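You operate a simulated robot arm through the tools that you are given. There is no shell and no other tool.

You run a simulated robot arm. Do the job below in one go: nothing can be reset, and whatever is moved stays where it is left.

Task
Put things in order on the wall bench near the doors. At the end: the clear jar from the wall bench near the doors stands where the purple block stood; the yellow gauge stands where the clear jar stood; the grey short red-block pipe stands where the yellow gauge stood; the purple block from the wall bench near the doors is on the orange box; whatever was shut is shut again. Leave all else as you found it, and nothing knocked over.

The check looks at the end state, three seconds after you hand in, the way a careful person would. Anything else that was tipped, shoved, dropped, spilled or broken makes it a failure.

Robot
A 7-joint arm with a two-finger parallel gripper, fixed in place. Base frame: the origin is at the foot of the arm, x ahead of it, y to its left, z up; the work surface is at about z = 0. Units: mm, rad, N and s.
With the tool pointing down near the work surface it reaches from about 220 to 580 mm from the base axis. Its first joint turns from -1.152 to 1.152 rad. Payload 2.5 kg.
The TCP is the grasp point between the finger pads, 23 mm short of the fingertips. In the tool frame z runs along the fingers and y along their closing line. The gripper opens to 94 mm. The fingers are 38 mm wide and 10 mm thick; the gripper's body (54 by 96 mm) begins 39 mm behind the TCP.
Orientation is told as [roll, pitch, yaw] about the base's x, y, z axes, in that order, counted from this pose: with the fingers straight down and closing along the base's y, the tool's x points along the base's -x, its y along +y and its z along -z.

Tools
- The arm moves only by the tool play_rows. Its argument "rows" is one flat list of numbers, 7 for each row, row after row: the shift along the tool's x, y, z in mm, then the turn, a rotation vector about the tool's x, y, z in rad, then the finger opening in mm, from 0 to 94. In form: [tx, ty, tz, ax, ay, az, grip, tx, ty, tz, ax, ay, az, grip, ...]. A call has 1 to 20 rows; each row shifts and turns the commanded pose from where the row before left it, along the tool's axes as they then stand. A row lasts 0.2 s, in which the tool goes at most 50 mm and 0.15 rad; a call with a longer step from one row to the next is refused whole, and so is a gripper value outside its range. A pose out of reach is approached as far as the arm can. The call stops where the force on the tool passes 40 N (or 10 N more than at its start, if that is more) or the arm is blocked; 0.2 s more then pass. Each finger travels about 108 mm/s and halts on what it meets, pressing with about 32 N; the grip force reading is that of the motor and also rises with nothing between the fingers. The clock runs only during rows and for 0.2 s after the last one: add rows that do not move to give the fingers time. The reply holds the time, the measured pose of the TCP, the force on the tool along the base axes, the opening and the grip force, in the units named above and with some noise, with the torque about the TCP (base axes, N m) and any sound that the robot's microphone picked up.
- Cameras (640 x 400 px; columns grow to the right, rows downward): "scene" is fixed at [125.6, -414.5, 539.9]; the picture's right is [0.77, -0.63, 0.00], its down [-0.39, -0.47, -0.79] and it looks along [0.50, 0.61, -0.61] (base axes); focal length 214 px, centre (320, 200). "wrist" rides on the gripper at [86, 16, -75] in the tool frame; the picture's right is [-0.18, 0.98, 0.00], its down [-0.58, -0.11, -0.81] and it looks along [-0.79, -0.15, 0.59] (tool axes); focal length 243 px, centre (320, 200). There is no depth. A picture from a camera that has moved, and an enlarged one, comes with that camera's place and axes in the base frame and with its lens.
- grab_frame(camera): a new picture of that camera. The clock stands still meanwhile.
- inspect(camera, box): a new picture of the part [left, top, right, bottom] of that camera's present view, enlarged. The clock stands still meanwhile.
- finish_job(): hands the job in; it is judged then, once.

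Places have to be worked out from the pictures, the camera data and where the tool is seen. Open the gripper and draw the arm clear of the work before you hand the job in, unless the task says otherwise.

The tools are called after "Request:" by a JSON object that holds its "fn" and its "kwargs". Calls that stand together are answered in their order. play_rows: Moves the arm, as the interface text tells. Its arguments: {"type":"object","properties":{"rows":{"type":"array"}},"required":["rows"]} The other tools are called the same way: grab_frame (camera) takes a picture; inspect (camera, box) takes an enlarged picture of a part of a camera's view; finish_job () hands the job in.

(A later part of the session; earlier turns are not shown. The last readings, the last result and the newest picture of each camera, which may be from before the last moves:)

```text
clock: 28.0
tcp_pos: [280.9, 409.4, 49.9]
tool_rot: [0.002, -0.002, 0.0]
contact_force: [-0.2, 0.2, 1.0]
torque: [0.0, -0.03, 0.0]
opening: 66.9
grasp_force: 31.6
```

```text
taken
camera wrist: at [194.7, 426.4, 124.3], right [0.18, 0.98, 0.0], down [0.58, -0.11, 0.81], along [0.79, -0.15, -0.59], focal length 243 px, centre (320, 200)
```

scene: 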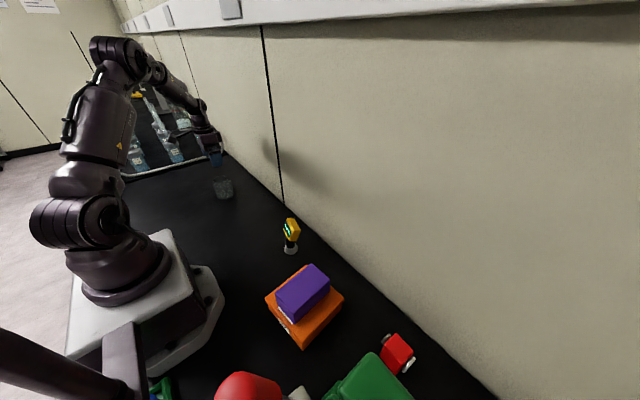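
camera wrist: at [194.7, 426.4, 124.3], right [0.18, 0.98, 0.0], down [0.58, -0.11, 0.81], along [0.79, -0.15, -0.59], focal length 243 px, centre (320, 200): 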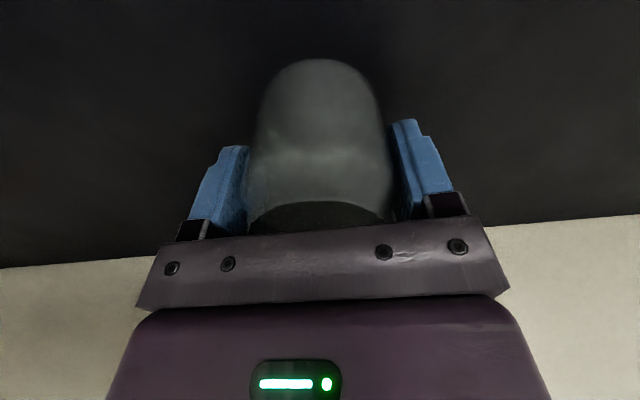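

The jar is gripped at 66.9 mm, its place being (280.8,410.5). I lift 60 mm, carry it to the purple block's old place (260.5,231), and lower to just above the surface.

Request:
{"fn": "play_rows", "kwargs": {"rows": [0, 0, -10, 0, 0, 0, 60, 0, 0, -20, 0, 0, 0, 60, 0, 0, -30, 0, 0, 0, 60, 2.3, -19.5, 0, 0, 0, 0, 60, 4, -35, 0, 0, 0, 0, 60, 4, -35, 0, 0, 0, 0, 60, 4, -35, 0, 0, 0, 0, 60, 4, -35, 0, 0, 0, 0, 60, 2, -20, 0, 0, 0, 0, 60, 0, 0, 25, 0, 0, 0, 60, 0, 0, 20, 0, 0, 0, 60, 0, 0, 8, 0, 0, 0, 60, 0, 0, 3, 0, 0, 0, 60, 0, 0, 0, 0, 0, 0, 60]}}

Request:
{"fn": "grab_frame", "kwargs": {"camera": "wrist"}}

Request:
{"fn": "inspect", "kwargs": {"camera": "scene", "box": [180, 150, 300, 260]}}

```text
clock: 31.0
tcp_pos: [261.7, 231.5, 51.2]
tool_rot: [0.0, -0.001, 0.001]
contact_force: [0.2, 0.3, -0.9]
torque: [0.01, 0.0, -0.01]
opening: 66.9
grasp_force: 32.0
```

```text
taken
camera wrist: at [174.4, 248.3, 127.0], right [0.18, 0.98, 0.0], down [0.58, -0.11, 0.81], along [0.79, -0.15, -0.59], focal length 243 px, centre (320, 200)
```

wrist: 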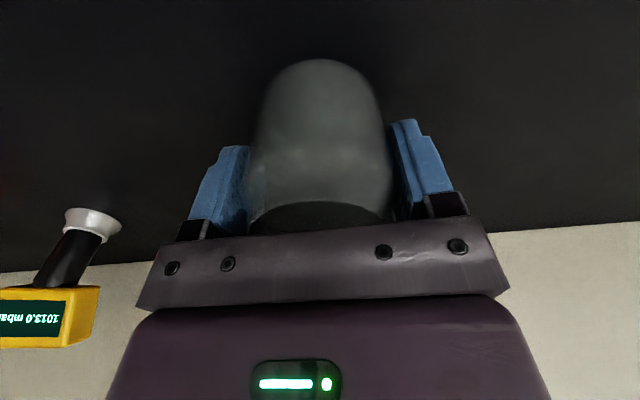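

```text
3.64 times, centred on (240, 205) of scene
camera zoom: at [125.6, -414.5, 539.9], right [0.77, -0.63, 0.0], down [-0.39, -0.47, -0.79], along [0.5, 0.61, -0.61], focal length 780 px, centre (611, 182)
```

zoom: 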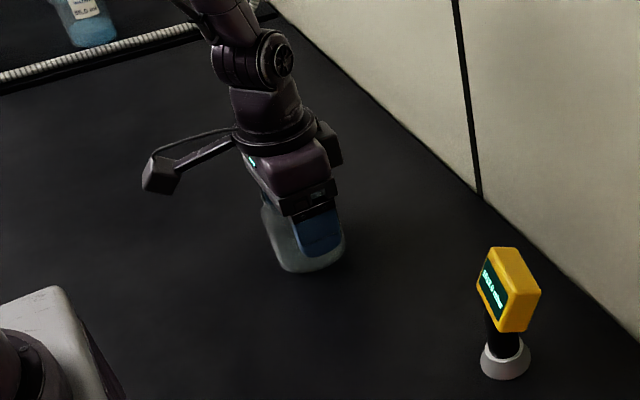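

Just above the surface at the purple block's old place. I lower in small steps until contact.

Request:
{"fn": "play_rows", "kwargs": {"rows": [0, 0, 1.5, 0, 0, 0, 60, 0, 0, 1.5, 0, 0, 0, 60]}}

```text
clock: 31.6
tcp_pos: [261.4, 230.8, 50.1]
tool_rot: [-0.001, -0.001, 0.001]
contact_force: [-0.1, 0.6, -1.2]
torque: [-0.04, -0.02, 0.01]
opening: 66.8
grasp_force: 32.1
```

Request:
{"fn": "play_rows", "kwargs": {"rows": [0, 0, 1, 0, 0, 0, 60, 0, 0, 0, 0, 0, 0, 60]}}

```text
clock: 32.2
tcp_pos: [261.1, 231.1, 48.5]
tool_rot: [0.0, 0.0, 0.0]
contact_force: [-6.7, -3.9, 24.2]
torque: [-0.2, 0.24, -0.06]
opening: 66.7
grasp_force: 31.7
```

Contact at 24 N. I ease off slightly, open the fingers and rise straight up past the jar.

Request:
{"fn": "play_rows", "kwargs": {"rows": [0, 0, -0.7, 0, 0, 0, 60, 0, 0, 0, 0, 0, 0, 68, 0, 0, 0, 0, 0, 0, 76, 0, 0, 0, 0, 0, 0, 86, 0, 0, 0, 0, 0, 0, 94, 0, 0, -25, 0, 0, 0, 94, 0, 0, -40, 0, 0, 0, 94, 0, 0, -40, 0, 0, 0, 94, 0, 0, -40, 0, 0, 0, 94]}}

Request:
{"fn": "grab_frame", "kwargs": {"camera": "wrist"}}

Request:
{"fn": "inspect", "kwargs": {"camera": "scene", "box": [180, 150, 340, 260]}}

```text
clock: 34.2
tcp_pos: [259.8, 232.5, 195.7]
tool_rot: [-0.001, 0.0, -0.001]
contact_force: [0.3, 0.3, -0.3]
torque: [-0.03, 0.03, -0.05]
opening: 93.9
grasp_force: 0.0
```

```text
taken
camera wrist: at [173.3, 250.0, 269.6], right [0.18, 0.98, 0.0], down [0.58, -0.11, 0.81], along [0.79, -0.15, -0.59], focal length 243 px, centre (320, 200)
```

wrist: 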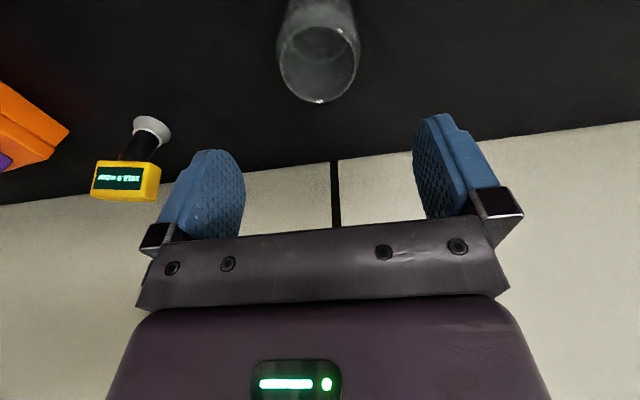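

```text
3.64 times, centred on (260, 205) of scene
camera zoom: at [125.6, -414.5, 539.9], right [0.77, -0.63, 0.0], down [-0.39, -0.47, -0.79], along [0.5, 0.61, -0.61], focal length 780 px, centre (538, 182)
```

zoom: 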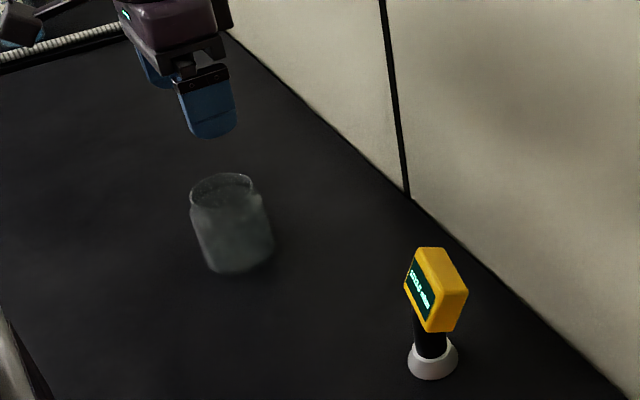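

The jar stands upright in its new place. Now I go above the gauge at z≈196 and turn to yaw ≈-0.228 to match its head.

Request:
{"fn": "play_rows", "kwargs": {"rows": [-14, -40, 0, 0, 0, 0, 94, -14, -40, 0, 0, 0, 0, 94, -14, -40, 0, 0, 0, 0, 94, -14, -40, 0, 0, 0, 0, 94, -14, -40, 0, 0, 0, 0, 94, -14, -42, 0, 0, 0, 0, 94, 0, 0, 0, 0, 0, 0.114, 94, 0, 0, 0, 0, 0, 0.114, 94, 0, 0, 0, 0, 0, 0, 94]}}

Request:
{"fn": "grab_frame", "kwargs": {"camera": "wrist"}}

Request:
{"fn": "inspect", "kwargs": {"camera": "scene", "box": [240, 180, 340, 270]}}

```text
clock: 36.2
tcp_pos: [345.9, -11.7, 195.6]
tool_rot: [0.002, -0.002, -0.229]
contact_force: [0.6, -0.5, -0.5]
torque: [0.01, 0.01, -0.02]
opening: 93.9
grasp_force: 0.1
```

```text
taken
camera wrist: at [264.9, 25.1, 269.9], right [0.4, 0.92, 0.0], down [0.54, -0.24, 0.81], along [0.74, -0.32, -0.59], focal length 243 px, centre (320, 200)
```

wrist: 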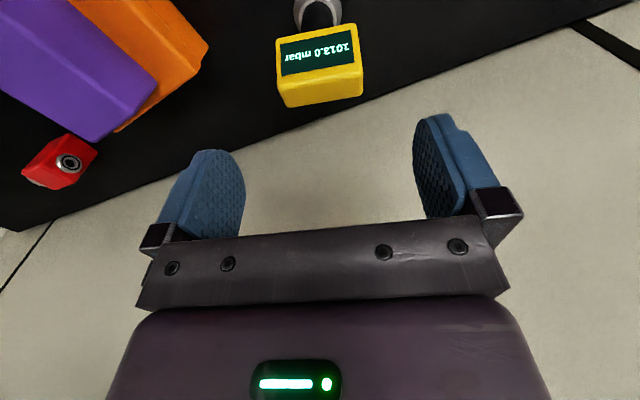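

```text
4.44 times, centred on (290, 225) of scene
camera zoom: at [125.6, -414.5, 539.9], right [0.77, -0.63, 0.0], down [-0.39, -0.47, -0.79], along [0.5, 0.61, -0.61], focal length 953 px, centre (453, 89)
```

zoom: 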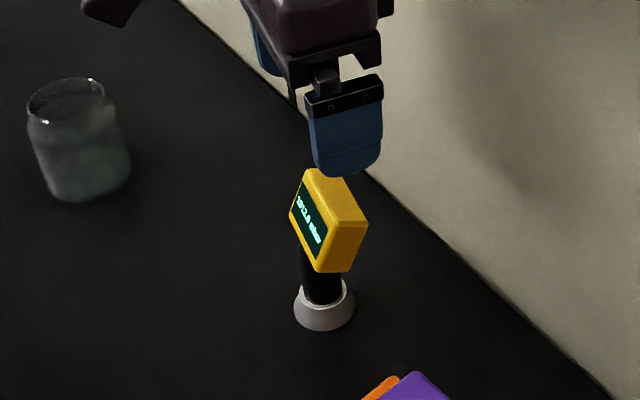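

Request:
{"fn": "inspect", "kwargs": {"camera": "wrist", "box": [250, 0, 390, 130]}}

```text
3.08 times, centred on (320, 65) of wrist
camera zoom: at [264.9, 25.1, 269.9], right [0.4, 0.92, 0.0], down [0.54, -0.24, 0.81], along [0.74, -0.32, -0.59], focal length 746 px, centre (320, 615)
```

zoom: 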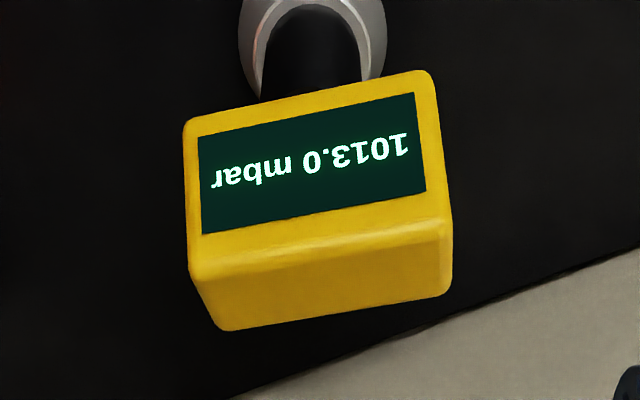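

The head measures ≈58 mm wide, tilted back, centre ≈(344.5,-10,83), yaw ≈-0.253. I trim the yaw and lower with the fingers straddling its two side faces.

Request:
{"fn": "play_rows", "kwargs": {"rows": [0.8, 0.3, 0, 0, 0, 0.024, 94, 0, 0, 40, 0, 0, 0, 94, 0, 0, 40, 0, 0, 0, 94, 0, 0, 24, 0, 0, 0, 94, 0, 0, 8, 0, 0, 0, 94, 0, 0, 0, 0, 0, 0, 94]}}

Request:
{"fn": "grab_frame", "kwargs": {"camera": "wrist"}}

Request:
{"fn": "inspect", "kwargs": {"camera": "scene", "box": [240, 180, 340, 270]}}

```text
clock: 37.6
tcp_pos: [344.7, -12.0, 81.9]
tool_rot: [0.002, -0.001, -0.251]
contact_force: [0.1, 0.1, -0.6]
torque: [-0.01, 0.06, 0.0]
opening: 94.0
grasp_force: 0.1
```

```text
taken
camera wrist: at [264.5, 26.5, 156.8], right [0.42, 0.91, 0.0], down [0.53, -0.25, 0.81], along [0.73, -0.34, -0.59], focal length 243 px, centre (320, 200)
```

wrist: 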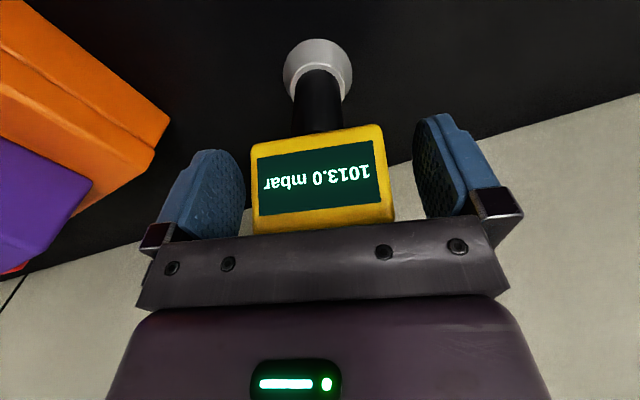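

```text
4.44 times, centred on (290, 225) of scene
camera zoom: at [125.6, -414.5, 539.9], right [0.77, -0.63, 0.0], down [-0.39, -0.47, -0.79], along [0.5, 0.61, -0.61], focal length 953 px, centre (453, 89)
```

zoom: 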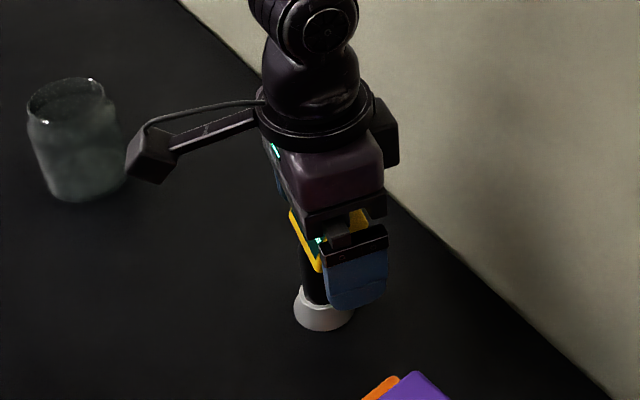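

The fingers straddle the head. I zoom on the gauge's round foot to fix its place before grasping.

Request:
{"fn": "inspect", "kwargs": {"camera": "wrist", "box": [260, 20, 380, 120]}}

Request:
{"fn": "inspect", "kwargs": {"camera": "wrist", "box": [220, 110, 420, 240]}}

```text
4.00 times, centred on (320, 70) of wrist
camera zoom: at [264.5, 26.5, 156.8], right [0.42, 0.91, 0.0], down [0.53, -0.25, 0.81], along [0.73, -0.34, -0.59], focal length 970 px, centre (320, 720)
```

zoom: 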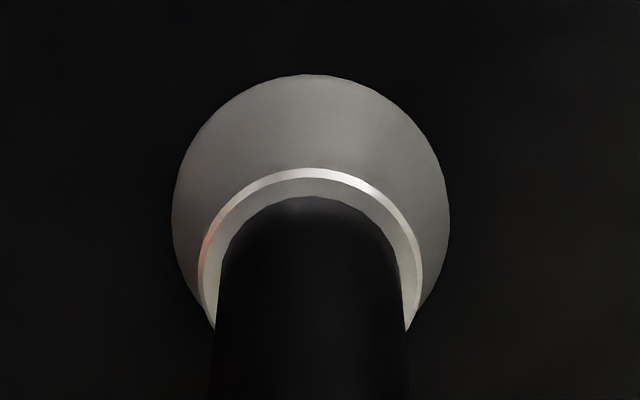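

```text
3.08 times, centred on (320, 175) of wrist
camera zoom: at [264.5, 26.5, 156.8], right [0.42, 0.91, 0.0], down [0.53, -0.25, 0.81], along [0.73, -0.34, -0.59], focal length 746 px, centre (320, 277)
```

zoom: 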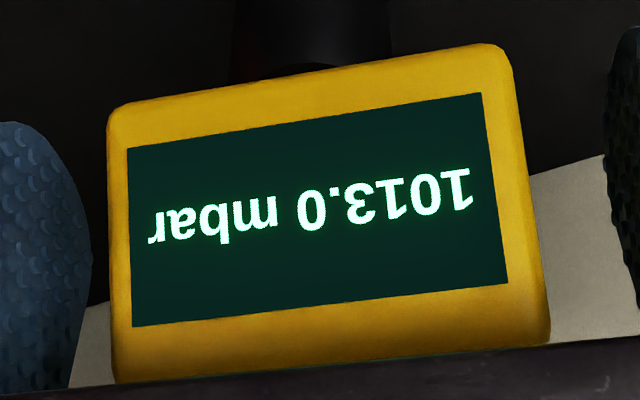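

The foot is at ≈(336,-8.5), radius 22. I close gently on the head.

Request:
{"fn": "play_rows", "kwargs": {"rows": [0, 0, 0, 0, 0, 0, 80, 0, 0, 0, 0, 0, 0, 70, 0, 0, 0, 0, 0, 0, 64, 0, 0, 0, 0, 0, 0, 59, 0, 0, 0, 0, 0, 0, 53, 0, 0, 0, 0, 0, 0, 50, 0, 0, 0, 0, 0, 0, 50]}}

Request:
{"fn": "grab_frame", "kwargs": {"camera": "wrist"}}

Request:
{"fn": "inspect", "kwargs": {"camera": "wrist", "box": [260, 20, 380, 120]}}

```text
clock: 39.2
tcp_pos: [345.1, -11.4, 81.6]
tool_rot: [0.002, -0.002, -0.253]
contact_force: [0.1, -1.1, 1.0]
torque: [-0.03, 0.09, -0.01]
opening: 60.1
grasp_force: 31.8
```

```text
taken
camera wrist: at [264.4, 26.5, 157.0], right [0.42, 0.91, 0.0], down [0.53, -0.25, 0.81], along [0.73, -0.34, -0.59], focal length 243 px, centre (320, 200)
```

wrist: 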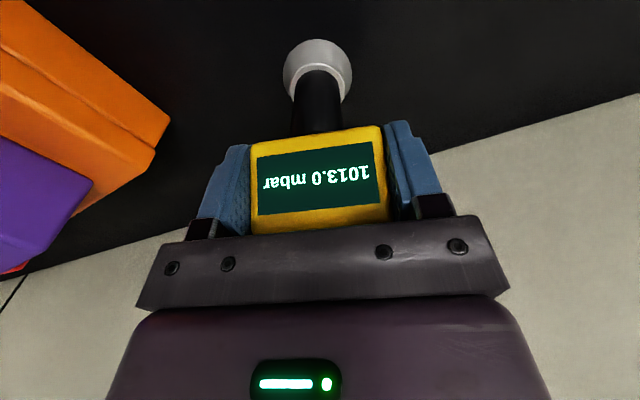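

```text
4.00 times, centred on (320, 70) of wrist
camera zoom: at [264.4, 26.5, 157.0], right [0.42, 0.91, 0.0], down [0.53, -0.25, 0.81], along [0.73, -0.34, -0.59], focal length 970 px, centre (320, 720)
```

zoom: 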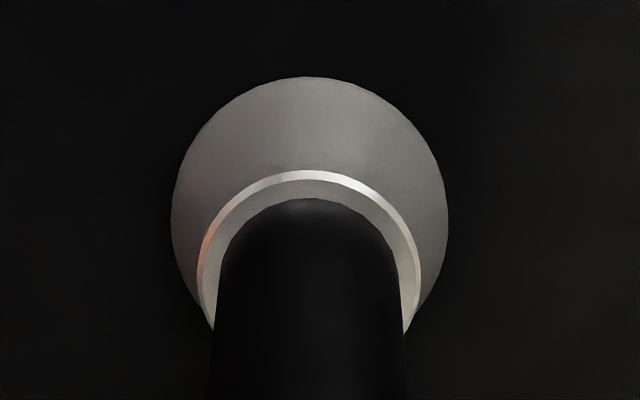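

Gripped (60.1 mm) with the foot unmoved. I lift 120 mm and carry the gauge, with yaw kept, to over the jar's old place (foot target (280.8,410.5), so TCP ≈(289,408)).

Request:
{"fn": "play_rows", "kwargs": {"rows": [0, 0, -10, 0, 0, 0, 50, 0, 0, -30, 0, 0, 0, 50, 0, 0, -40, 0, 0, 0, 50, 0, 0, -40, 0, 0, 0, 50, 7.2, 17.8, 0, 0, 0, 0, 50, 14.43, 35.62, 0, 0, 0, 0, 50, 14.43, 35.62, 0, 0, 0, 0, 50, 14.43, 35.62, 0, 0, 0, 0, 50, 14.43, 35.62, 0, 0, 0, 0, 50, 14.43, 35.62, 0, 0, 0, 0, 50, 14.43, 35.62, 0, 0, 0, 0, 50, 14.43, 35.62, 0, 0, 0, 0, 50, 14.43, 35.62, 0, 0, 0, 0, 50, 14.43, 35.62, 0, 0, 0, 0, 50, 14.43, 35.62, 0, 0, 0, 0, 50, 7.2, 17.8, 0, 0, 0, 0, 50, 0, 0, 0, 0, 0, 0, 50]}}

Request:
{"fn": "grab_frame", "kwargs": {"camera": "wrist"}}

Request:
{"fn": "grab_frame", "kwargs": {"camera": "scene"}}

```text
clock: 42.8
tcp_pos: [288.8, 408.0, 200.2]
tool_rot: [0.0, -0.002, -0.254]
contact_force: [-0.1, -0.4, -1.6]
torque: [0.03, -0.01, -0.02]
opening: 59.9
grasp_force: 32.0
```

```text
taken
camera wrist: at [208.6, 446.5, 275.8], right [0.42, 0.91, 0.0], down [0.54, -0.25, 0.81], along [0.73, -0.34, -0.59], focal length 243 px, centre (320, 200)
```

wrist: 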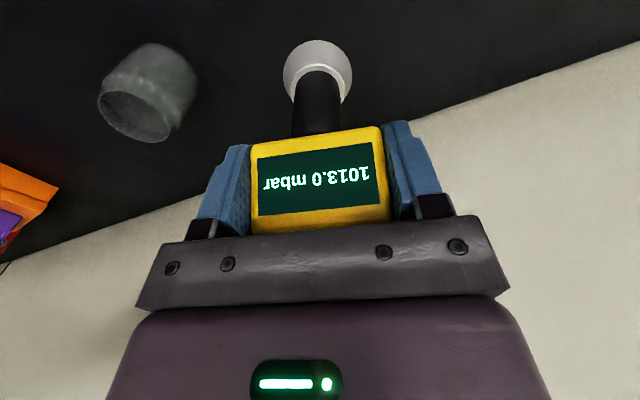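

```text
taken
```

scene: 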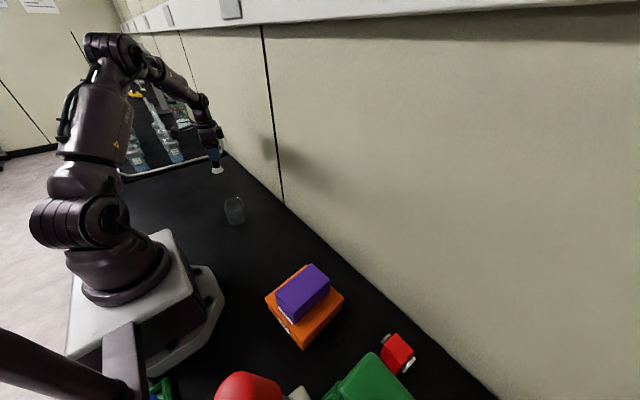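

Over the target and still upright. I lower to ~5 mm above the surface.

Request:
{"fn": "play_rows", "kwargs": {"rows": [0, 0, 40, 0, 0, 0, 50, 0, 0, 40, 0, 0, 0, 50, 0, 0, 25, 0, 0, 0, 50, 0, 0, 10, 0, 0, 0, 50, 0, 0, 0, 0, 0, 0, 50]}}

Request:
{"fn": "grab_frame", "kwargs": {"camera": "wrist"}}

Request:
{"fn": "inspect", "kwargs": {"camera": "scene", "box": [190, 130, 270, 220]}}

```text
clock: 44.0
tcp_pos: [289.7, 408.3, 87.6]
tool_rot: [0.001, 0.001, -0.25]
contact_force: [-0.2, -0.2, -1.1]
torque: [-0.01, 0.02, 0.0]
opening: 60.3
grasp_force: 32.1
```

```text
taken
camera wrist: at [209.2, 446.5, 162.8], right [0.42, 0.91, 0.0], down [0.54, -0.25, 0.81], along [0.73, -0.34, -0.59], focal length 243 px, centre (320, 200)
```

wrist: 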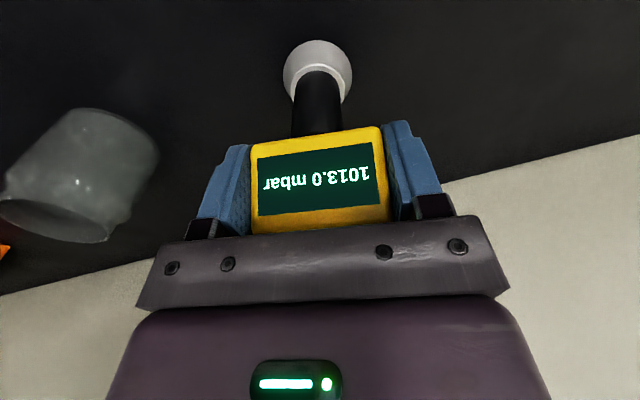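

```text
4.44 times, centred on (230, 175) of scene
camera zoom: at [125.6, -414.5, 539.9], right [0.77, -0.63, 0.0], down [-0.39, -0.47, -0.79], along [0.5, 0.61, -0.61], focal length 953 px, centre (720, 311)
```

zoom: 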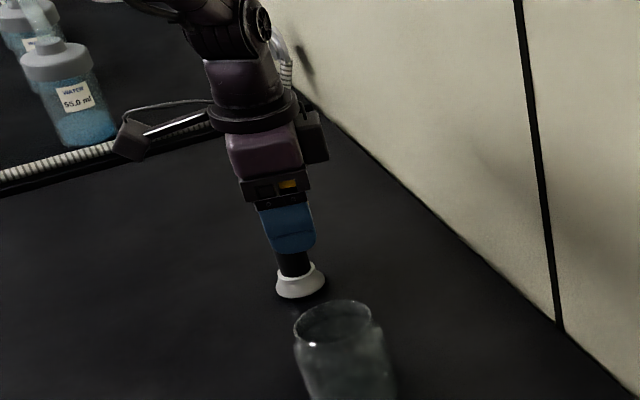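

I lower in small steps to find contact.

Request:
{"fn": "play_rows", "kwargs": {"rows": [0, 0, 1.5, 0, 0, 0, 50, 0, 0, 1.5, 0, 0, 0, 50]}}

```text
clock: 44.6
tcp_pos: [290.2, 409.1, 84.5]
tool_rot: [0.002, 0.0, -0.254]
contact_force: [0.1, -0.3, -1.2]
torque: [0.06, 0.0, 0.01]
opening: 59.8
grasp_force: 31.6
```

Request:
{"fn": "play_rows", "kwargs": {"rows": [0, 0, 1, 0, 0, 0, 50, 0, 0, 0, 0, 0, 0, 50]}}

```text
clock: 45.2
tcp_pos: [289.3, 408.0, 83.3]
tool_rot: [0.001, 0.0, -0.25]
contact_force: [-0.4, 0.0, -2.3]
torque: [0.01, 0.03, 0.03]
opening: 59.6
grasp_force: 32.0
```

Request:
{"fn": "play_rows", "kwargs": {"rows": [0, 0, 0.8, 0, 0, 0, 50, 0, 0, 0, 0, 0, 0, 50]}}

```text
clock: 45.8
tcp_pos: [289.6, 409.6, 81.8]
tool_rot: [0.002, 0.001, -0.251]
contact_force: [-0.4, -0.1, -2.0]
torque: [0.01, -0.04, 0.01]
opening: 59.7
grasp_force: 31.7
```

Request:
{"fn": "play_rows", "kwargs": {"rows": [0, 0, 0.7, 0, 0, 0, 50, 0, 0, 0, 0, 0, 0, 50]}}

```text
clock: 46.4
tcp_pos: [289.5, 407.9, 82.2]
tool_rot: [0.001, 0.001, -0.252]
contact_force: [0.5, -1.0, -1.4]
torque: [0.04, -0.01, 0.0]
opening: 59.7
grasp_force: 31.6
```

Not yet in contact (only its own weight shows); another small step.

Request:
{"fn": "play_rows", "kwargs": {"rows": [0, 0, 0.7, 0, 0, 0, 50, 0, 0, 0, 0, 0, 0, 50]}}

Request:
{"fn": "inspect", "kwargs": {"camera": "scene", "box": [210, 160, 250, 210]}}

```text
clock: 47.0
tcp_pos: [289.7, 408.5, 80.8]
tool_rot: [0.001, -0.003, -0.252]
contact_force: [1.0, -0.1, 0.6]
torque: [-0.06, 0.02, 0.01]
opening: 59.9
grasp_force: 31.9
```

```text
8.00 times, centred on (230, 185) of scene
camera zoom: at [125.6, -414.5, 539.9], right [0.77, -0.63, 0.0], down [-0.39, -0.47, -0.79], along [0.5, 0.61, -0.61], focal length 1716 px, centre (1040, 320)
```

zoom: 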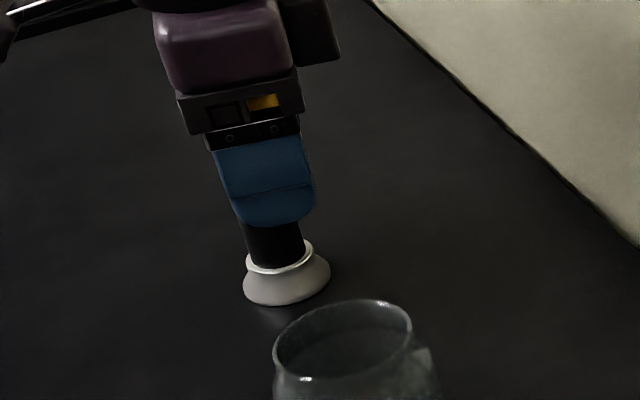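

Force has risen to about zero — just touching. One more 0.6 mm to seat it.

Request:
{"fn": "play_rows", "kwargs": {"rows": [0, 0, 0.6, 0, 0, 0, 50, 0, 0, 0, 0, 0, 0, 50]}}

```text
clock: 47.6
tcp_pos: [289.6, 408.4, 81.6]
tool_rot: [0.003, 0.001, -0.251]
contact_force: [-3.0, -2.7, 13.3]
torque: [-0.52, 0.38, 0.02]
opening: 59.7
grasp_force: 31.8
```

Seated at 13 N. I ease 0.5 mm, open slowly, and check before lifting.

Request:
{"fn": "play_rows", "kwargs": {"rows": [0, 0, -0.5, 0, 0, 0, 50, 0, 0, 0, 0, 0, 0, 60, 0, 0, 0, 0, 0, 0, 64, 0, 0, 0, 0, 0, 0, 72, 0, 0, 0, 0, 0, 0, 82, 0, 0, 0, 0, 0, 0, 94, 0, 0, 0, 0, 0, 0, 94]}}

Request:
{"fn": "grab_frame", "kwargs": {"camera": "wrist"}}

```text
clock: 49.2
tcp_pos: [288.8, 408.7, 81.8]
tool_rot: [0.001, -0.001, -0.252]
contact_force: [0.6, 0.0, -0.2]
torque: [-0.02, 0.0, -0.04]
opening: 93.9
grasp_force: 0.1
```

```text
taken
camera wrist: at [208.7, 446.5, 156.2], right [0.42, 0.91, 0.0], down [0.54, -0.25, 0.81], along [0.73, -0.34, -0.59], focal length 243 px, centre (320, 200)
```

wrist: 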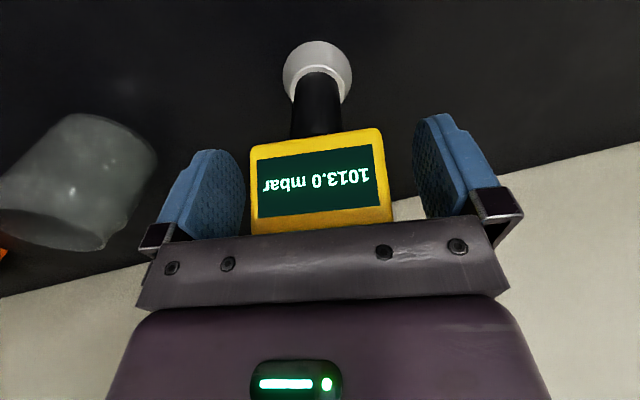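

The gauge stands free. I lift straight up well above it.

Request:
{"fn": "play_rows", "kwargs": {"rows": [0, 0, -20, 0, 0, 0, 94, 0, 0, -40, 0, 0, 0, 94, 0, 0, -40, 0, 0, 0, 94, 0, 0, -40, 0, 0, 0, 94, 0, 0, -40, 0, 0, 0, 94]}}

Request:
{"fn": "grab_frame", "kwargs": {"camera": "wrist"}}

Request:
{"fn": "inspect", "kwargs": {"camera": "scene", "box": [190, 150, 280, 240]}}

```text
clock: 50.4
tcp_pos: [290.7, 406.6, 262.4]
tool_rot: [-0.001, -0.001, -0.252]
contact_force: [-0.1, 0.2, 0.7]
torque: [-0.01, 0.01, 0.03]
opening: 93.5
grasp_force: 0.0
```

```text
taken
camera wrist: at [210.2, 445.4, 336.9], right [0.42, 0.91, 0.0], down [0.54, -0.25, 0.81], along [0.73, -0.34, -0.59], focal length 243 px, centre (320, 200)
```

wrist: 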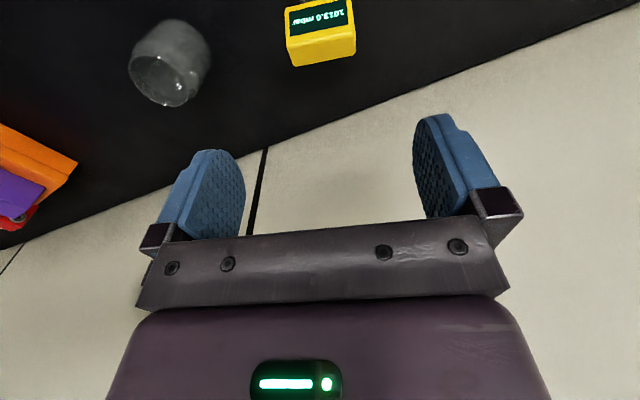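

```text
4.44 times, centred on (235, 195) of scene
camera zoom: at [125.6, -414.5, 539.9], right [0.77, -0.63, 0.0], down [-0.39, -0.47, -0.79], along [0.5, 0.61, -0.61], focal length 953 px, centre (698, 222)
```

zoom: 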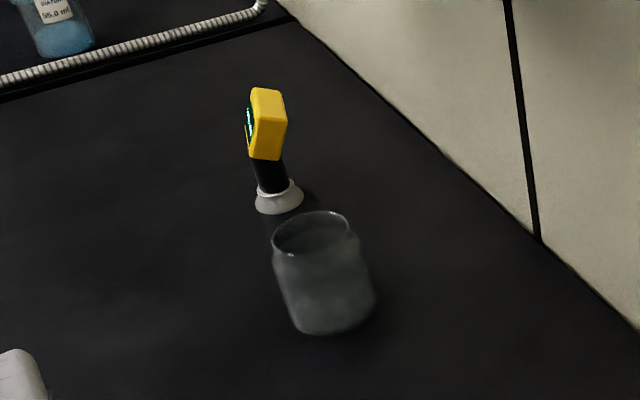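

Gauge is standing in the jar's old place. Next the pipe: press column occupies roughly x 171–222, y<-386, up to z≈262, so I'll grip the block across x with the camera side turned to +y (yaw -π/2). First I travel at z≈262 to (330,-150).

Request:
{"fn": "play_rows", "kwargs": {"rows": [-12.69, -37.85, 0, 0, 0, 0, 94, -12.69, -37.85, 0, 0, 0, 0, 94, -12.69, -37.85, 0, 0, 0, 0, 94, -12.69, -37.85, 0, 0, 0, 0, 94, -12.69, -37.85, 0, 0, 0, 0, 94, -12.69, -37.85, 0, 0, 0, 0, 94, -12.69, -37.85, 0, 0, 0, 0, 94, -12.69, -37.85, 0, 0, 0, 0, 94, -12.69, -37.85, 0, 0, 0, 0, 94, -12.69, -37.85, 0, 0, 0, 0, 94, -12.69, -37.85, 0, 0, 0, 0, 94, -12.69, -37.85, 0, 0, 0, 0, 94, -12.69, -37.85, 0, 0, 0, 0, 94, -12.69, -37.85, 0, 0, 0, 0, 94]}}

Request:
{"fn": "play_rows", "kwargs": {"rows": [0, 0, 0, 0, 0, 0.1465, 94, 0, 0, 0, 0, 0, 0.1465, 94, 0, 0, 0, 0, 0, 0.1465, 94, 0, 0, 0, 0, 0, 0.1465, 94, 0, 0, 0, 0, 0, 0.1465, 94, 0, 0, 0, 0, 0, 0.1465, 94, 0, 0, 0, 0, 0, 0.1465, 94, 0, 0, 0, 0, 0, 0.1465, 94, 0, 0, 0, 0, 0, 0.1465, 94, 0, 0, 0, 0, 0, 0, 94]}}

Request:
{"fn": "grab_frame", "kwargs": {"camera": "wrist"}}

Request:
{"fn": "grab_frame", "kwargs": {"camera": "scene"}}

```text
clock: 53.4
tcp_pos: [329.0, -150.1, 259.6]
tool_rot: [0.001, -0.002, -0.251]
contact_force: [-0.2, 0.0, -0.5]
torque: [0.0, 0.03, 0.01]
opening: 94.0
grasp_force: 0.1
```

```text
clock: 55.6
tcp_pos: [328.5, -150.9, 260.7]
tool_rot: [0.0, 0.001, -1.573]
contact_force: [0.1, -0.4, 0.6]
torque: [-0.03, -0.03, 0.06]
opening: 93.9
grasp_force: 0.0
```

```text
taken
camera wrist: at [345.0, -62.9, 335.8], right [0.98, -0.19, 0.0], down [-0.11, -0.58, 0.81], along [-0.15, -0.79, -0.59], focal length 243 px, centre (320, 200)
```

wrist: 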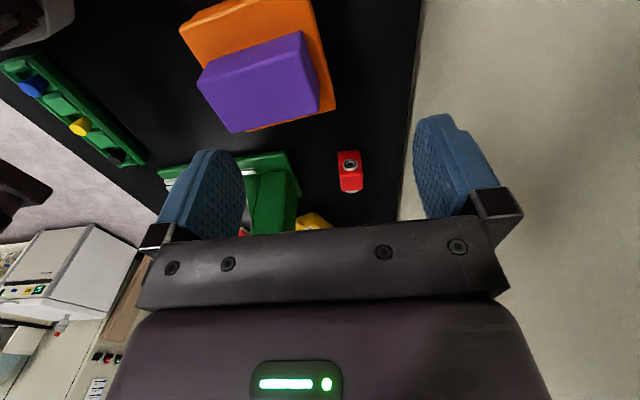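

```text
taken
```

scene: 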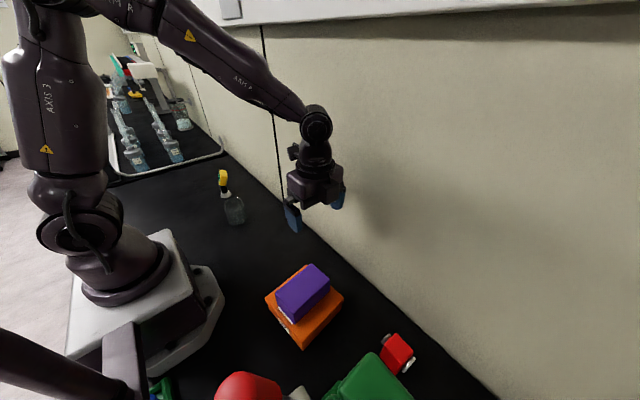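

I move toward the pipe at this height and look.

Request:
{"fn": "play_rows", "kwargs": {"rows": [-40, 2.7, 0, 0, 0, 0, 94, -40, 2.7, 0, 0, 0, 0, 94, -40, 2.7, 0, 0, 0, 0, 94, -40, 2.7, 0, 0, 0, 0, 94, -40, 2.7, 0, 0, 0, 0, 94, 0, 0, 0, 0, 0, 0, 94]}}

Request:
{"fn": "grab_frame", "kwargs": {"camera": "wrist"}}

Request:
{"fn": "grab_frame", "kwargs": {"camera": "scene"}}

```text
clock: 57.0
tcp_pos: [343.3, -351.7, 258.7]
tool_rot: [0.002, 0.0, -1.569]
contact_force: [0.5, 0.1, -0.1]
torque: [-0.01, -0.03, 0.04]
opening: 93.8
grasp_force: 0.1
```

```text
taken
camera wrist: at [359.9, -263.9, 334.5], right [0.98, -0.18, 0.0], down [-0.11, -0.58, 0.81], along [-0.15, -0.79, -0.59], focal length 243 px, centre (320, 200)
```

wrist: 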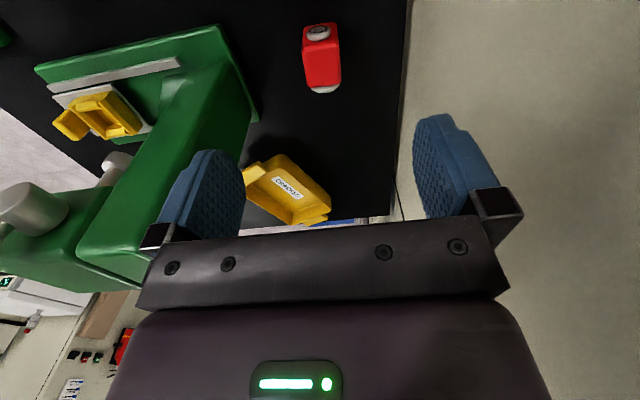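

```text
taken
```

scene: 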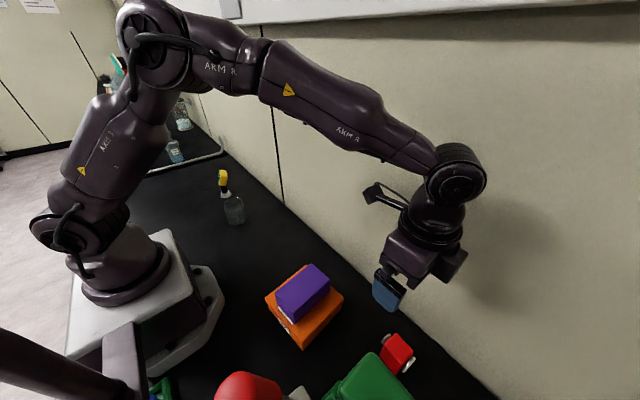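

Request:
{"fn": "inspect", "kwargs": {"camera": "wrist", "box": [270, 0, 380, 110]}}

Request:
{"fn": "inspect", "kwargs": {"camera": "wrist", "box": [0, 0, 340, 240]}}

```text
3.64 times, centred on (325, 55) of wrist
camera zoom: at [359.9, -263.9, 334.5], right [0.98, -0.18, 0.0], down [-0.11, -0.58, 0.81], along [-0.15, -0.79, -0.59], focal length 882 px, centre (302, 727)
```

zoom: 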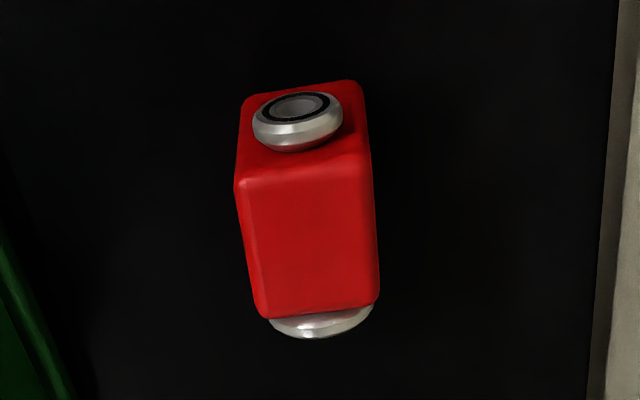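

```text
1.67 times, centred on (170, 120) of wrist
camera zoom: at [359.9, -263.9, 334.5], right [0.98, -0.18, 0.0], down [-0.11, -0.58, 0.81], along [-0.15, -0.79, -0.59], focal length 404 px, centre (570, 333)
```

zoom: 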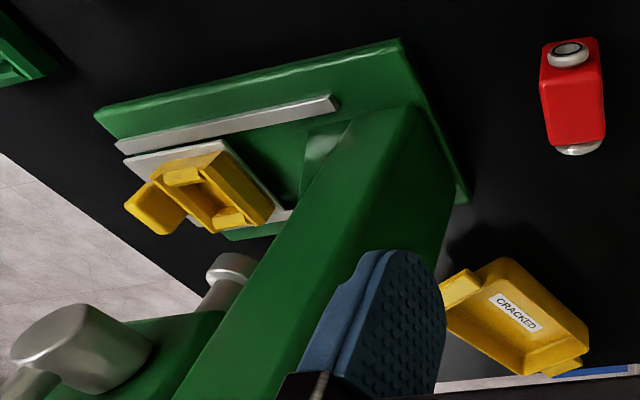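

The block's top centre is ≈(339–342,-394.5), yaw ≈-0.06. I move over it, trim the yaw, and descend to z≈130 for a closer look.

Request:
{"fn": "play_rows", "kwargs": {"rows": [-43, -3, 0, 0, 0, 0.06, 94, 0, 0, 0, 0, 0, 0, 94, 0, 0, 40, 0, 0, 0, 94, 0, 0, 40, 0, 0, 0, 94, 0, 0, 40, 0, 0, 0, 94, 0, 0, 0, 0, 0, 0, 94]}}

Request:
{"fn": "grab_frame", "kwargs": {"camera": "wrist"}}

Request:
{"fn": "grab_frame", "kwargs": {"camera": "scene"}}

```text
clock: 58.4
tcp_pos: [340.1, -394.3, 140.4]
tool_rot: [0.002, 0.0, -1.631]
contact_force: [-0.4, -0.1, -0.5]
torque: [-0.02, -0.02, 0.05]
opening: 93.9
grasp_force: 0.0
```

```text
taken
camera wrist: at [360.8, -307.7, 215.7], right [0.97, -0.24, 0.0], down [-0.14, -0.57, 0.81], along [-0.19, -0.78, -0.59], focal length 243 px, centre (320, 200)
```

wrist: 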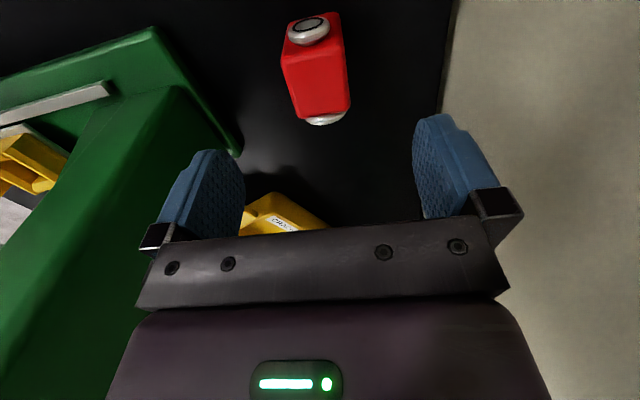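

```text
taken
```

scene: 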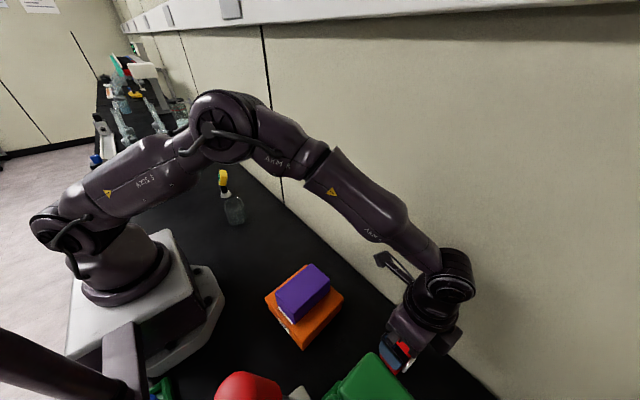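

I zoom on the block for its exact position.

Request:
{"fn": "inspect", "kwargs": {"camera": "wrist", "box": [260, 0, 380, 140]}}

Request:
{"fn": "inspect", "kwargs": {"camera": "scene", "box": [360, 240, 500, 390]}}

```text
2.86 times, centred on (320, 70) of wrist
camera zoom: at [360.8, -307.7, 215.7], right [0.97, -0.24, 0.0], down [-0.14, -0.57, 0.81], along [-0.19, -0.78, -0.59], focal length 693 px, centre (320, 571)
```

zoom: 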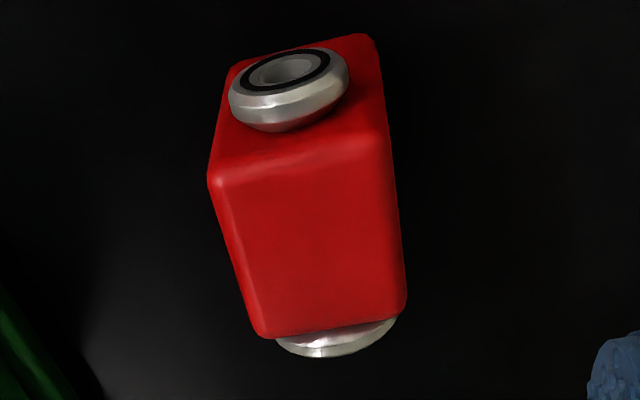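

```text
2.67 times, centred on (430, 315) of scene
camera zoom: at [125.6, -414.5, 539.9], right [0.77, -0.63, 0.0], down [-0.39, -0.47, -0.79], along [0.5, 0.61, -0.61], focal length 572 px, centre (27, -107)
```

zoom: 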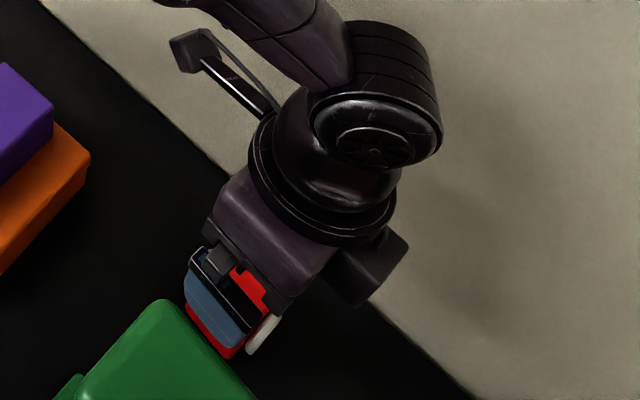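

Block centre is at about (338,-395.8), yaw ≈-0.04, top ≈50. I trim and lower to z≈30 with fingers on either side in x.

Request:
{"fn": "play_rows", "kwargs": {"rows": [-3.2, -1.7, 0, 0, 0, -0.02, 94, 0, 0, 30, 0, 0, 0, 94, 0, 0, 30, 0, 0, 0, 94, 0, 0, 0, 0, 0, 0, 94]}}

Request:
{"fn": "grab_frame", "kwargs": {"camera": "wrist"}}

Request:
{"fn": "grab_frame", "kwargs": {"camera": "scene"}}

```text
clock: 59.4
tcp_pos: [336.7, -397.6, 80.4]
tool_rot: [0.0, -0.001, -1.609]
contact_force: [-0.2, -0.3, -0.3]
torque: [-0.01, -0.02, 0.04]
opening: 94.1
grasp_force: 0.1
```

```text
taken
camera wrist: at [356.0, -310.6, 155.6], right [0.97, -0.22, 0.0], down [-0.13, -0.58, 0.81], along [-0.18, -0.79, -0.59], focal length 243 px, centre (320, 200)
```

wrist: 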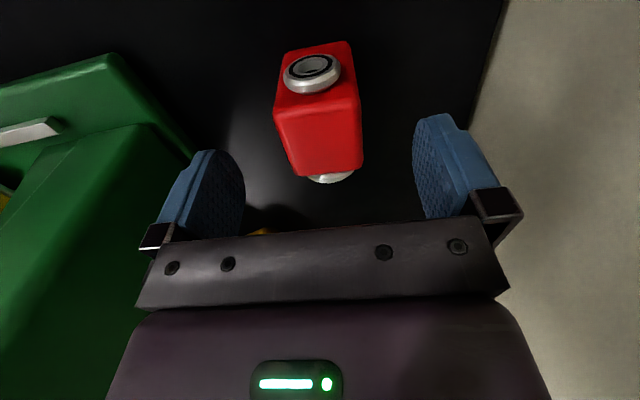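

```text
taken
```

scene: 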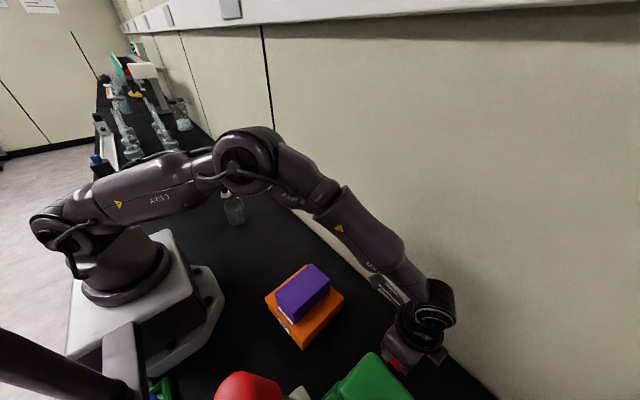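

Clear all round. I continue down to z≈30.

Request:
{"fn": "play_rows", "kwargs": {"rows": [0, 0, 25, 0, 0, 0, 94, 0, 0, 20, 0, 0, 0, 94, 0, 0, 5, 0, 0, 0, 94, 0, 0, 0, 0, 0, 0, 94]}}

Request:
{"fn": "grab_frame", "kwargs": {"camera": "wrist"}}

Request:
{"fn": "inspect", "kwargs": {"camera": "wrist", "box": [220, 50, 420, 240]}}

```text
clock: 60.4
tcp_pos: [338.4, -396.7, 30.9]
tool_rot: [0.002, -0.001, -1.609]
contact_force: [-0.4, -0.3, 0.6]
torque: [0.01, 0.0, -0.01]
opening: 94.2
grasp_force: 0.0
```

```text
taken
camera wrist: at [357.7, -309.9, 105.9], right [0.97, -0.22, 0.0], down [-0.13, -0.58, 0.81], along [-0.18, -0.79, -0.59], focal length 243 px, centre (320, 200)
```

wrist: 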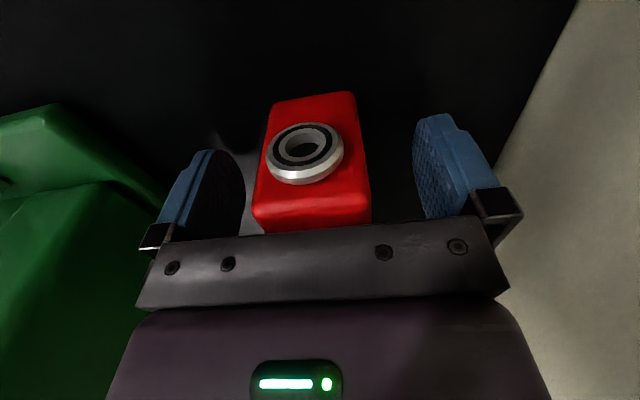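

```text
2.11 times, centred on (320, 145) of wrist
camera zoom: at [357.7, -309.9, 105.9], right [0.97, -0.22, 0.0], down [-0.13, -0.58, 0.81], along [-0.18, -0.79, -0.59], focal length 511 px, centre (320, 316)
```

zoom: 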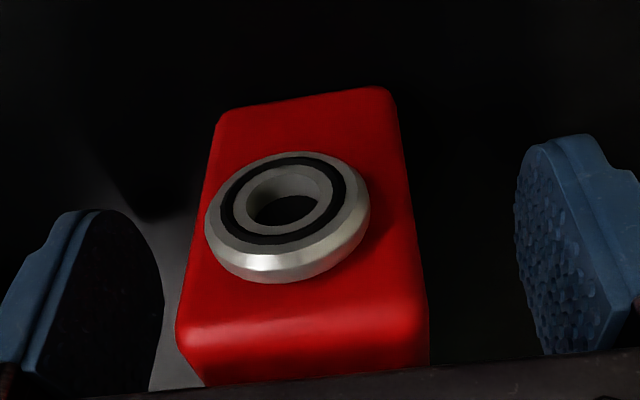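

The block sits between the pads. I close gradually.

Request:
{"fn": "play_rows", "kwargs": {"rows": [0, 0, 0, 0, 0, 0, 80, 0, 0, 0, 0, 0, 0, 66, 0, 0, 0, 0, 0, 0, 56, 0, 0, 0, 0, 0, 0, 50, 0, 0, 0, 0, 0, 0, 45, 0, 0, 0, 0, 0, 0, 40, 0, 0, 0, 0, 0, 0, 35, 0, 0, 0, 0, 0, 0, 30, 0, 0, 0, 0, 0, 0, 30]}}

Request:
{"fn": "grab_frame", "kwargs": {"camera": "wrist"}}

```text
clock: 62.4
tcp_pos: [339.1, -396.7, 30.4]
tool_rot: [0.002, -0.001, -1.61]
contact_force: [1.1, -0.6, 1.4]
torque: [0.0, 0.02, 0.0]
opening: 39.8
grasp_force: 31.7
```

```text
taken
camera wrist: at [357.8, -309.8, 106.1], right [0.97, -0.22, 0.0], down [-0.13, -0.58, 0.81], along [-0.18, -0.79, -0.59], focal length 243 px, centre (320, 200)
```

wrist: 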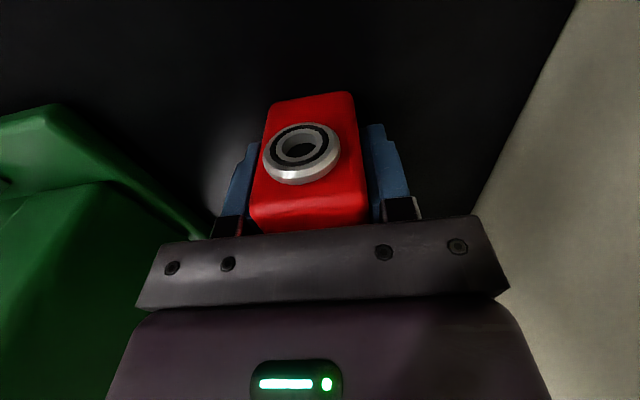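

Gripped at 39.8 mm. I lift 140 mm straight up and carry the pipe along +y to the gauge's old place (336,-8.5), keeping its orientation.

Request:
{"fn": "play_rows", "kwargs": {"rows": [0, 0, -10, 0, 0, 0, 30, 0, 0, -30, 0, 0, 0, 30, 0, 0, -40, 0, 0, 0, 30, 0, 0, -40, 0, 0, 0, 30, 0, 0, -20, 0, 0, 0, 30, 19.35, -0.9, 0, 0, 0, 0, 30, 38.7, -1.79, 0, 0, 0, 0, 30, 38.7, -1.79, 0, 0, 0, 0, 30, 38.7, -1.79, 0, 0, 0, 0, 30, 38.7, -1.79, 0, 0, 0, 0, 30, 38.7, -1.79, 0, 0, 0, 0, 30, 38.7, -1.79, 0, 0, 0, 0, 30, 38.7, -1.79, 0, 0, 0, 0, 30, 38.7, -1.79, 0, 0, 0, 0, 30, 38.7, -1.79, 0, 0, 0, 0, 30, 19.35, -0.9, 0, 0, 0, 0, 30, 0, 0, 0, 0, 0, 0, 30]}}

Request:
{"fn": "grab_frame", "kwargs": {"camera": "wrist"}}

Request:
{"fn": "grab_frame", "kwargs": {"camera": "scene"}}

```text
clock: 66.0
tcp_pos: [333.5, -8.9, 170.9]
tool_rot: [0.002, 0.001, -1.609]
contact_force: [-0.3, 0.4, -1.6]
torque: [-0.03, -0.03, 0.01]
opening: 39.8
grasp_force: 32.5
```

```text
taken
camera wrist: at [353.4, 78.8, 245.5], right [0.97, -0.22, 0.0], down [-0.13, -0.58, 0.81], along [-0.18, -0.79, -0.59], focal length 243 px, centre (320, 200)
```

wrist: 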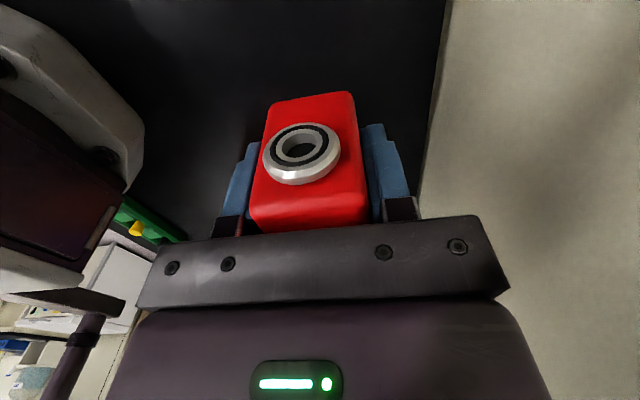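

```text
taken
```

scene: 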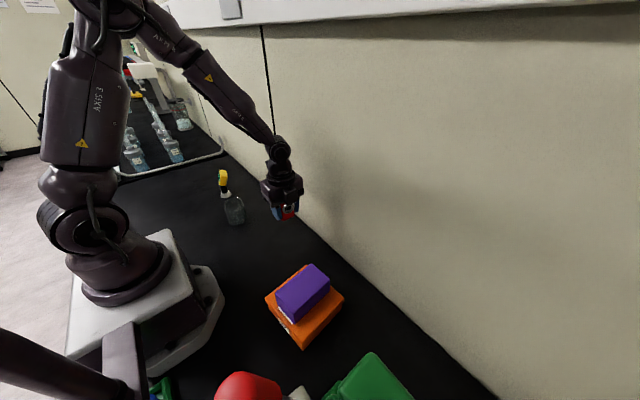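

Arrived near (333.8,-7.7) with orientation kept. I correct by (+2.2,-0.8) and lower to ~6 mm above the bench.

Request:
{"fn": "play_rows", "kwargs": {"rows": [-0.7, 2.2, 0, 0, 0, 0, 30, 0, 0, 40, 0, 0, 0, 30, 0, 0, 40, 0, 0, 0, 30, 0, 0, 40, 0, 0, 0, 30, 0, 0, 14, 0, 0, 0, 30, 0, 0, 0, 0, 0, 0, 30]}}

Request:
{"fn": "grab_frame", "kwargs": {"camera": "wrist"}}

Request:
{"fn": "inspect", "kwargs": {"camera": "scene", "box": [240, 180, 340, 270]}}

```text
clock: 67.4
tcp_pos: [336.2, -8.8, 36.2]
tool_rot: [0.0, 0.001, -1.61]
contact_force: [0.6, 0.4, -1.5]
torque: [-0.02, 0.01, -0.04]
opening: 39.7
grasp_force: 32.2
```

```text
taken
camera wrist: at [356.4, 78.0, 112.5], right [0.97, -0.22, 0.0], down [-0.13, -0.58, 0.81], along [-0.18, -0.79, -0.59], focal length 243 px, centre (320, 200)
```

wrist: 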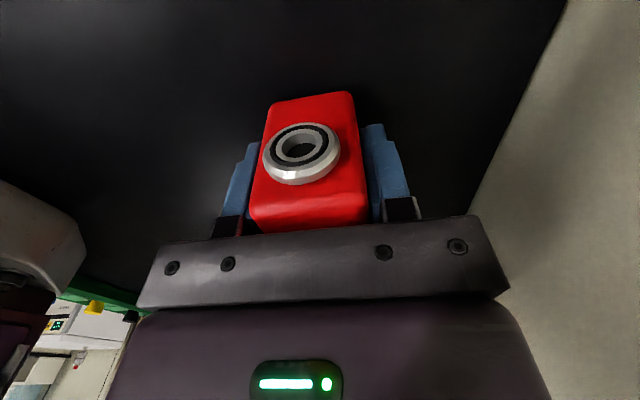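

```text
4.44 times, centred on (290, 225) of scene
camera zoom: at [125.6, -414.5, 539.9], right [0.77, -0.63, 0.0], down [-0.39, -0.47, -0.79], along [0.5, 0.61, -0.61], focal length 953 px, centre (453, 89)
```

zoom: 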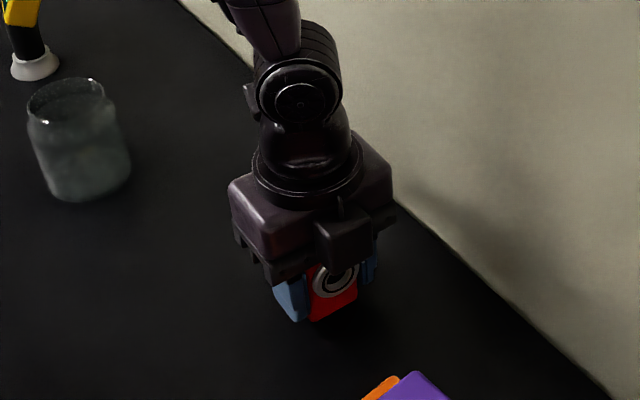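

At (336.2,-8.8) with the pipe about 6 mm up. I lower in small steps.

Request:
{"fn": "play_rows", "kwargs": {"rows": [0, 0, 2, 0, 0, 0, 30, 0, 0, 2, 0, 0, 0, 30, 0, 0, 0, 0, 0, 0, 30]}}

Request:
{"fn": "play_rows", "kwargs": {"rows": [0, 0, 1, 0, 0, 0, 30, 0, 0, 0, 0, 0, 0, 30]}}

```text
clock: 68.2
tcp_pos: [337.7, -9.8, 31.4]
tool_rot: [0.002, 0.002, -1.609]
contact_force: [0.0, 0.2, -1.4]
torque: [-0.03, -0.03, -0.01]
opening: 40.0
grasp_force: 32.7
```

```text
clock: 68.8
tcp_pos: [337.4, -9.2, 31.3]
tool_rot: [0.001, 0.0, -1.607]
contact_force: [0.5, 0.3, -1.9]
torque: [-0.02, -0.02, 0.0]
opening: 39.8
grasp_force: 32.5
```

Request:
{"fn": "play_rows", "kwargs": {"rows": [0, 0, 0.7, 0, 0, 0, 30, 0, 0, 0, 0, 0, 0, 30]}}

```text
clock: 69.4
tcp_pos: [337.4, -9.7, 30.8]
tool_rot: [0.001, 0.002, -1.61]
contact_force: [-0.1, 0.6, -2.2]
torque: [-0.04, -0.01, 0.01]
opening: 40.1
grasp_force: 32.8
```

Request:
{"fn": "play_rows", "kwargs": {"rows": [0, 0, 0.7, 0, 0, 0, 30, 0, 0, 0, 0, 0, 0, 30]}}

```text
clock: 70.0
tcp_pos: [338.0, -9.3, 30.3]
tool_rot: [0.003, 0.0, -1.609]
contact_force: [-0.1, -0.8, -0.5]
torque: [-0.02, 0.02, -0.01]
opening: 39.6
grasp_force: 32.2
```

Nearly touching; one more small step.

Request:
{"fn": "play_rows", "kwargs": {"rows": [0, 0, 0.6, 0, 0, 0, 30, 0, 0, 0, 0, 0, 0, 30]}}

```text
clock: 70.6
tcp_pos: [337.0, -9.3, 30.9]
tool_rot: [0.003, 0.002, -1.611]
contact_force: [-4.5, -1.4, 17.7]
torque: [0.0, 0.29, 0.05]
opening: 39.9
grasp_force: 32.2
```

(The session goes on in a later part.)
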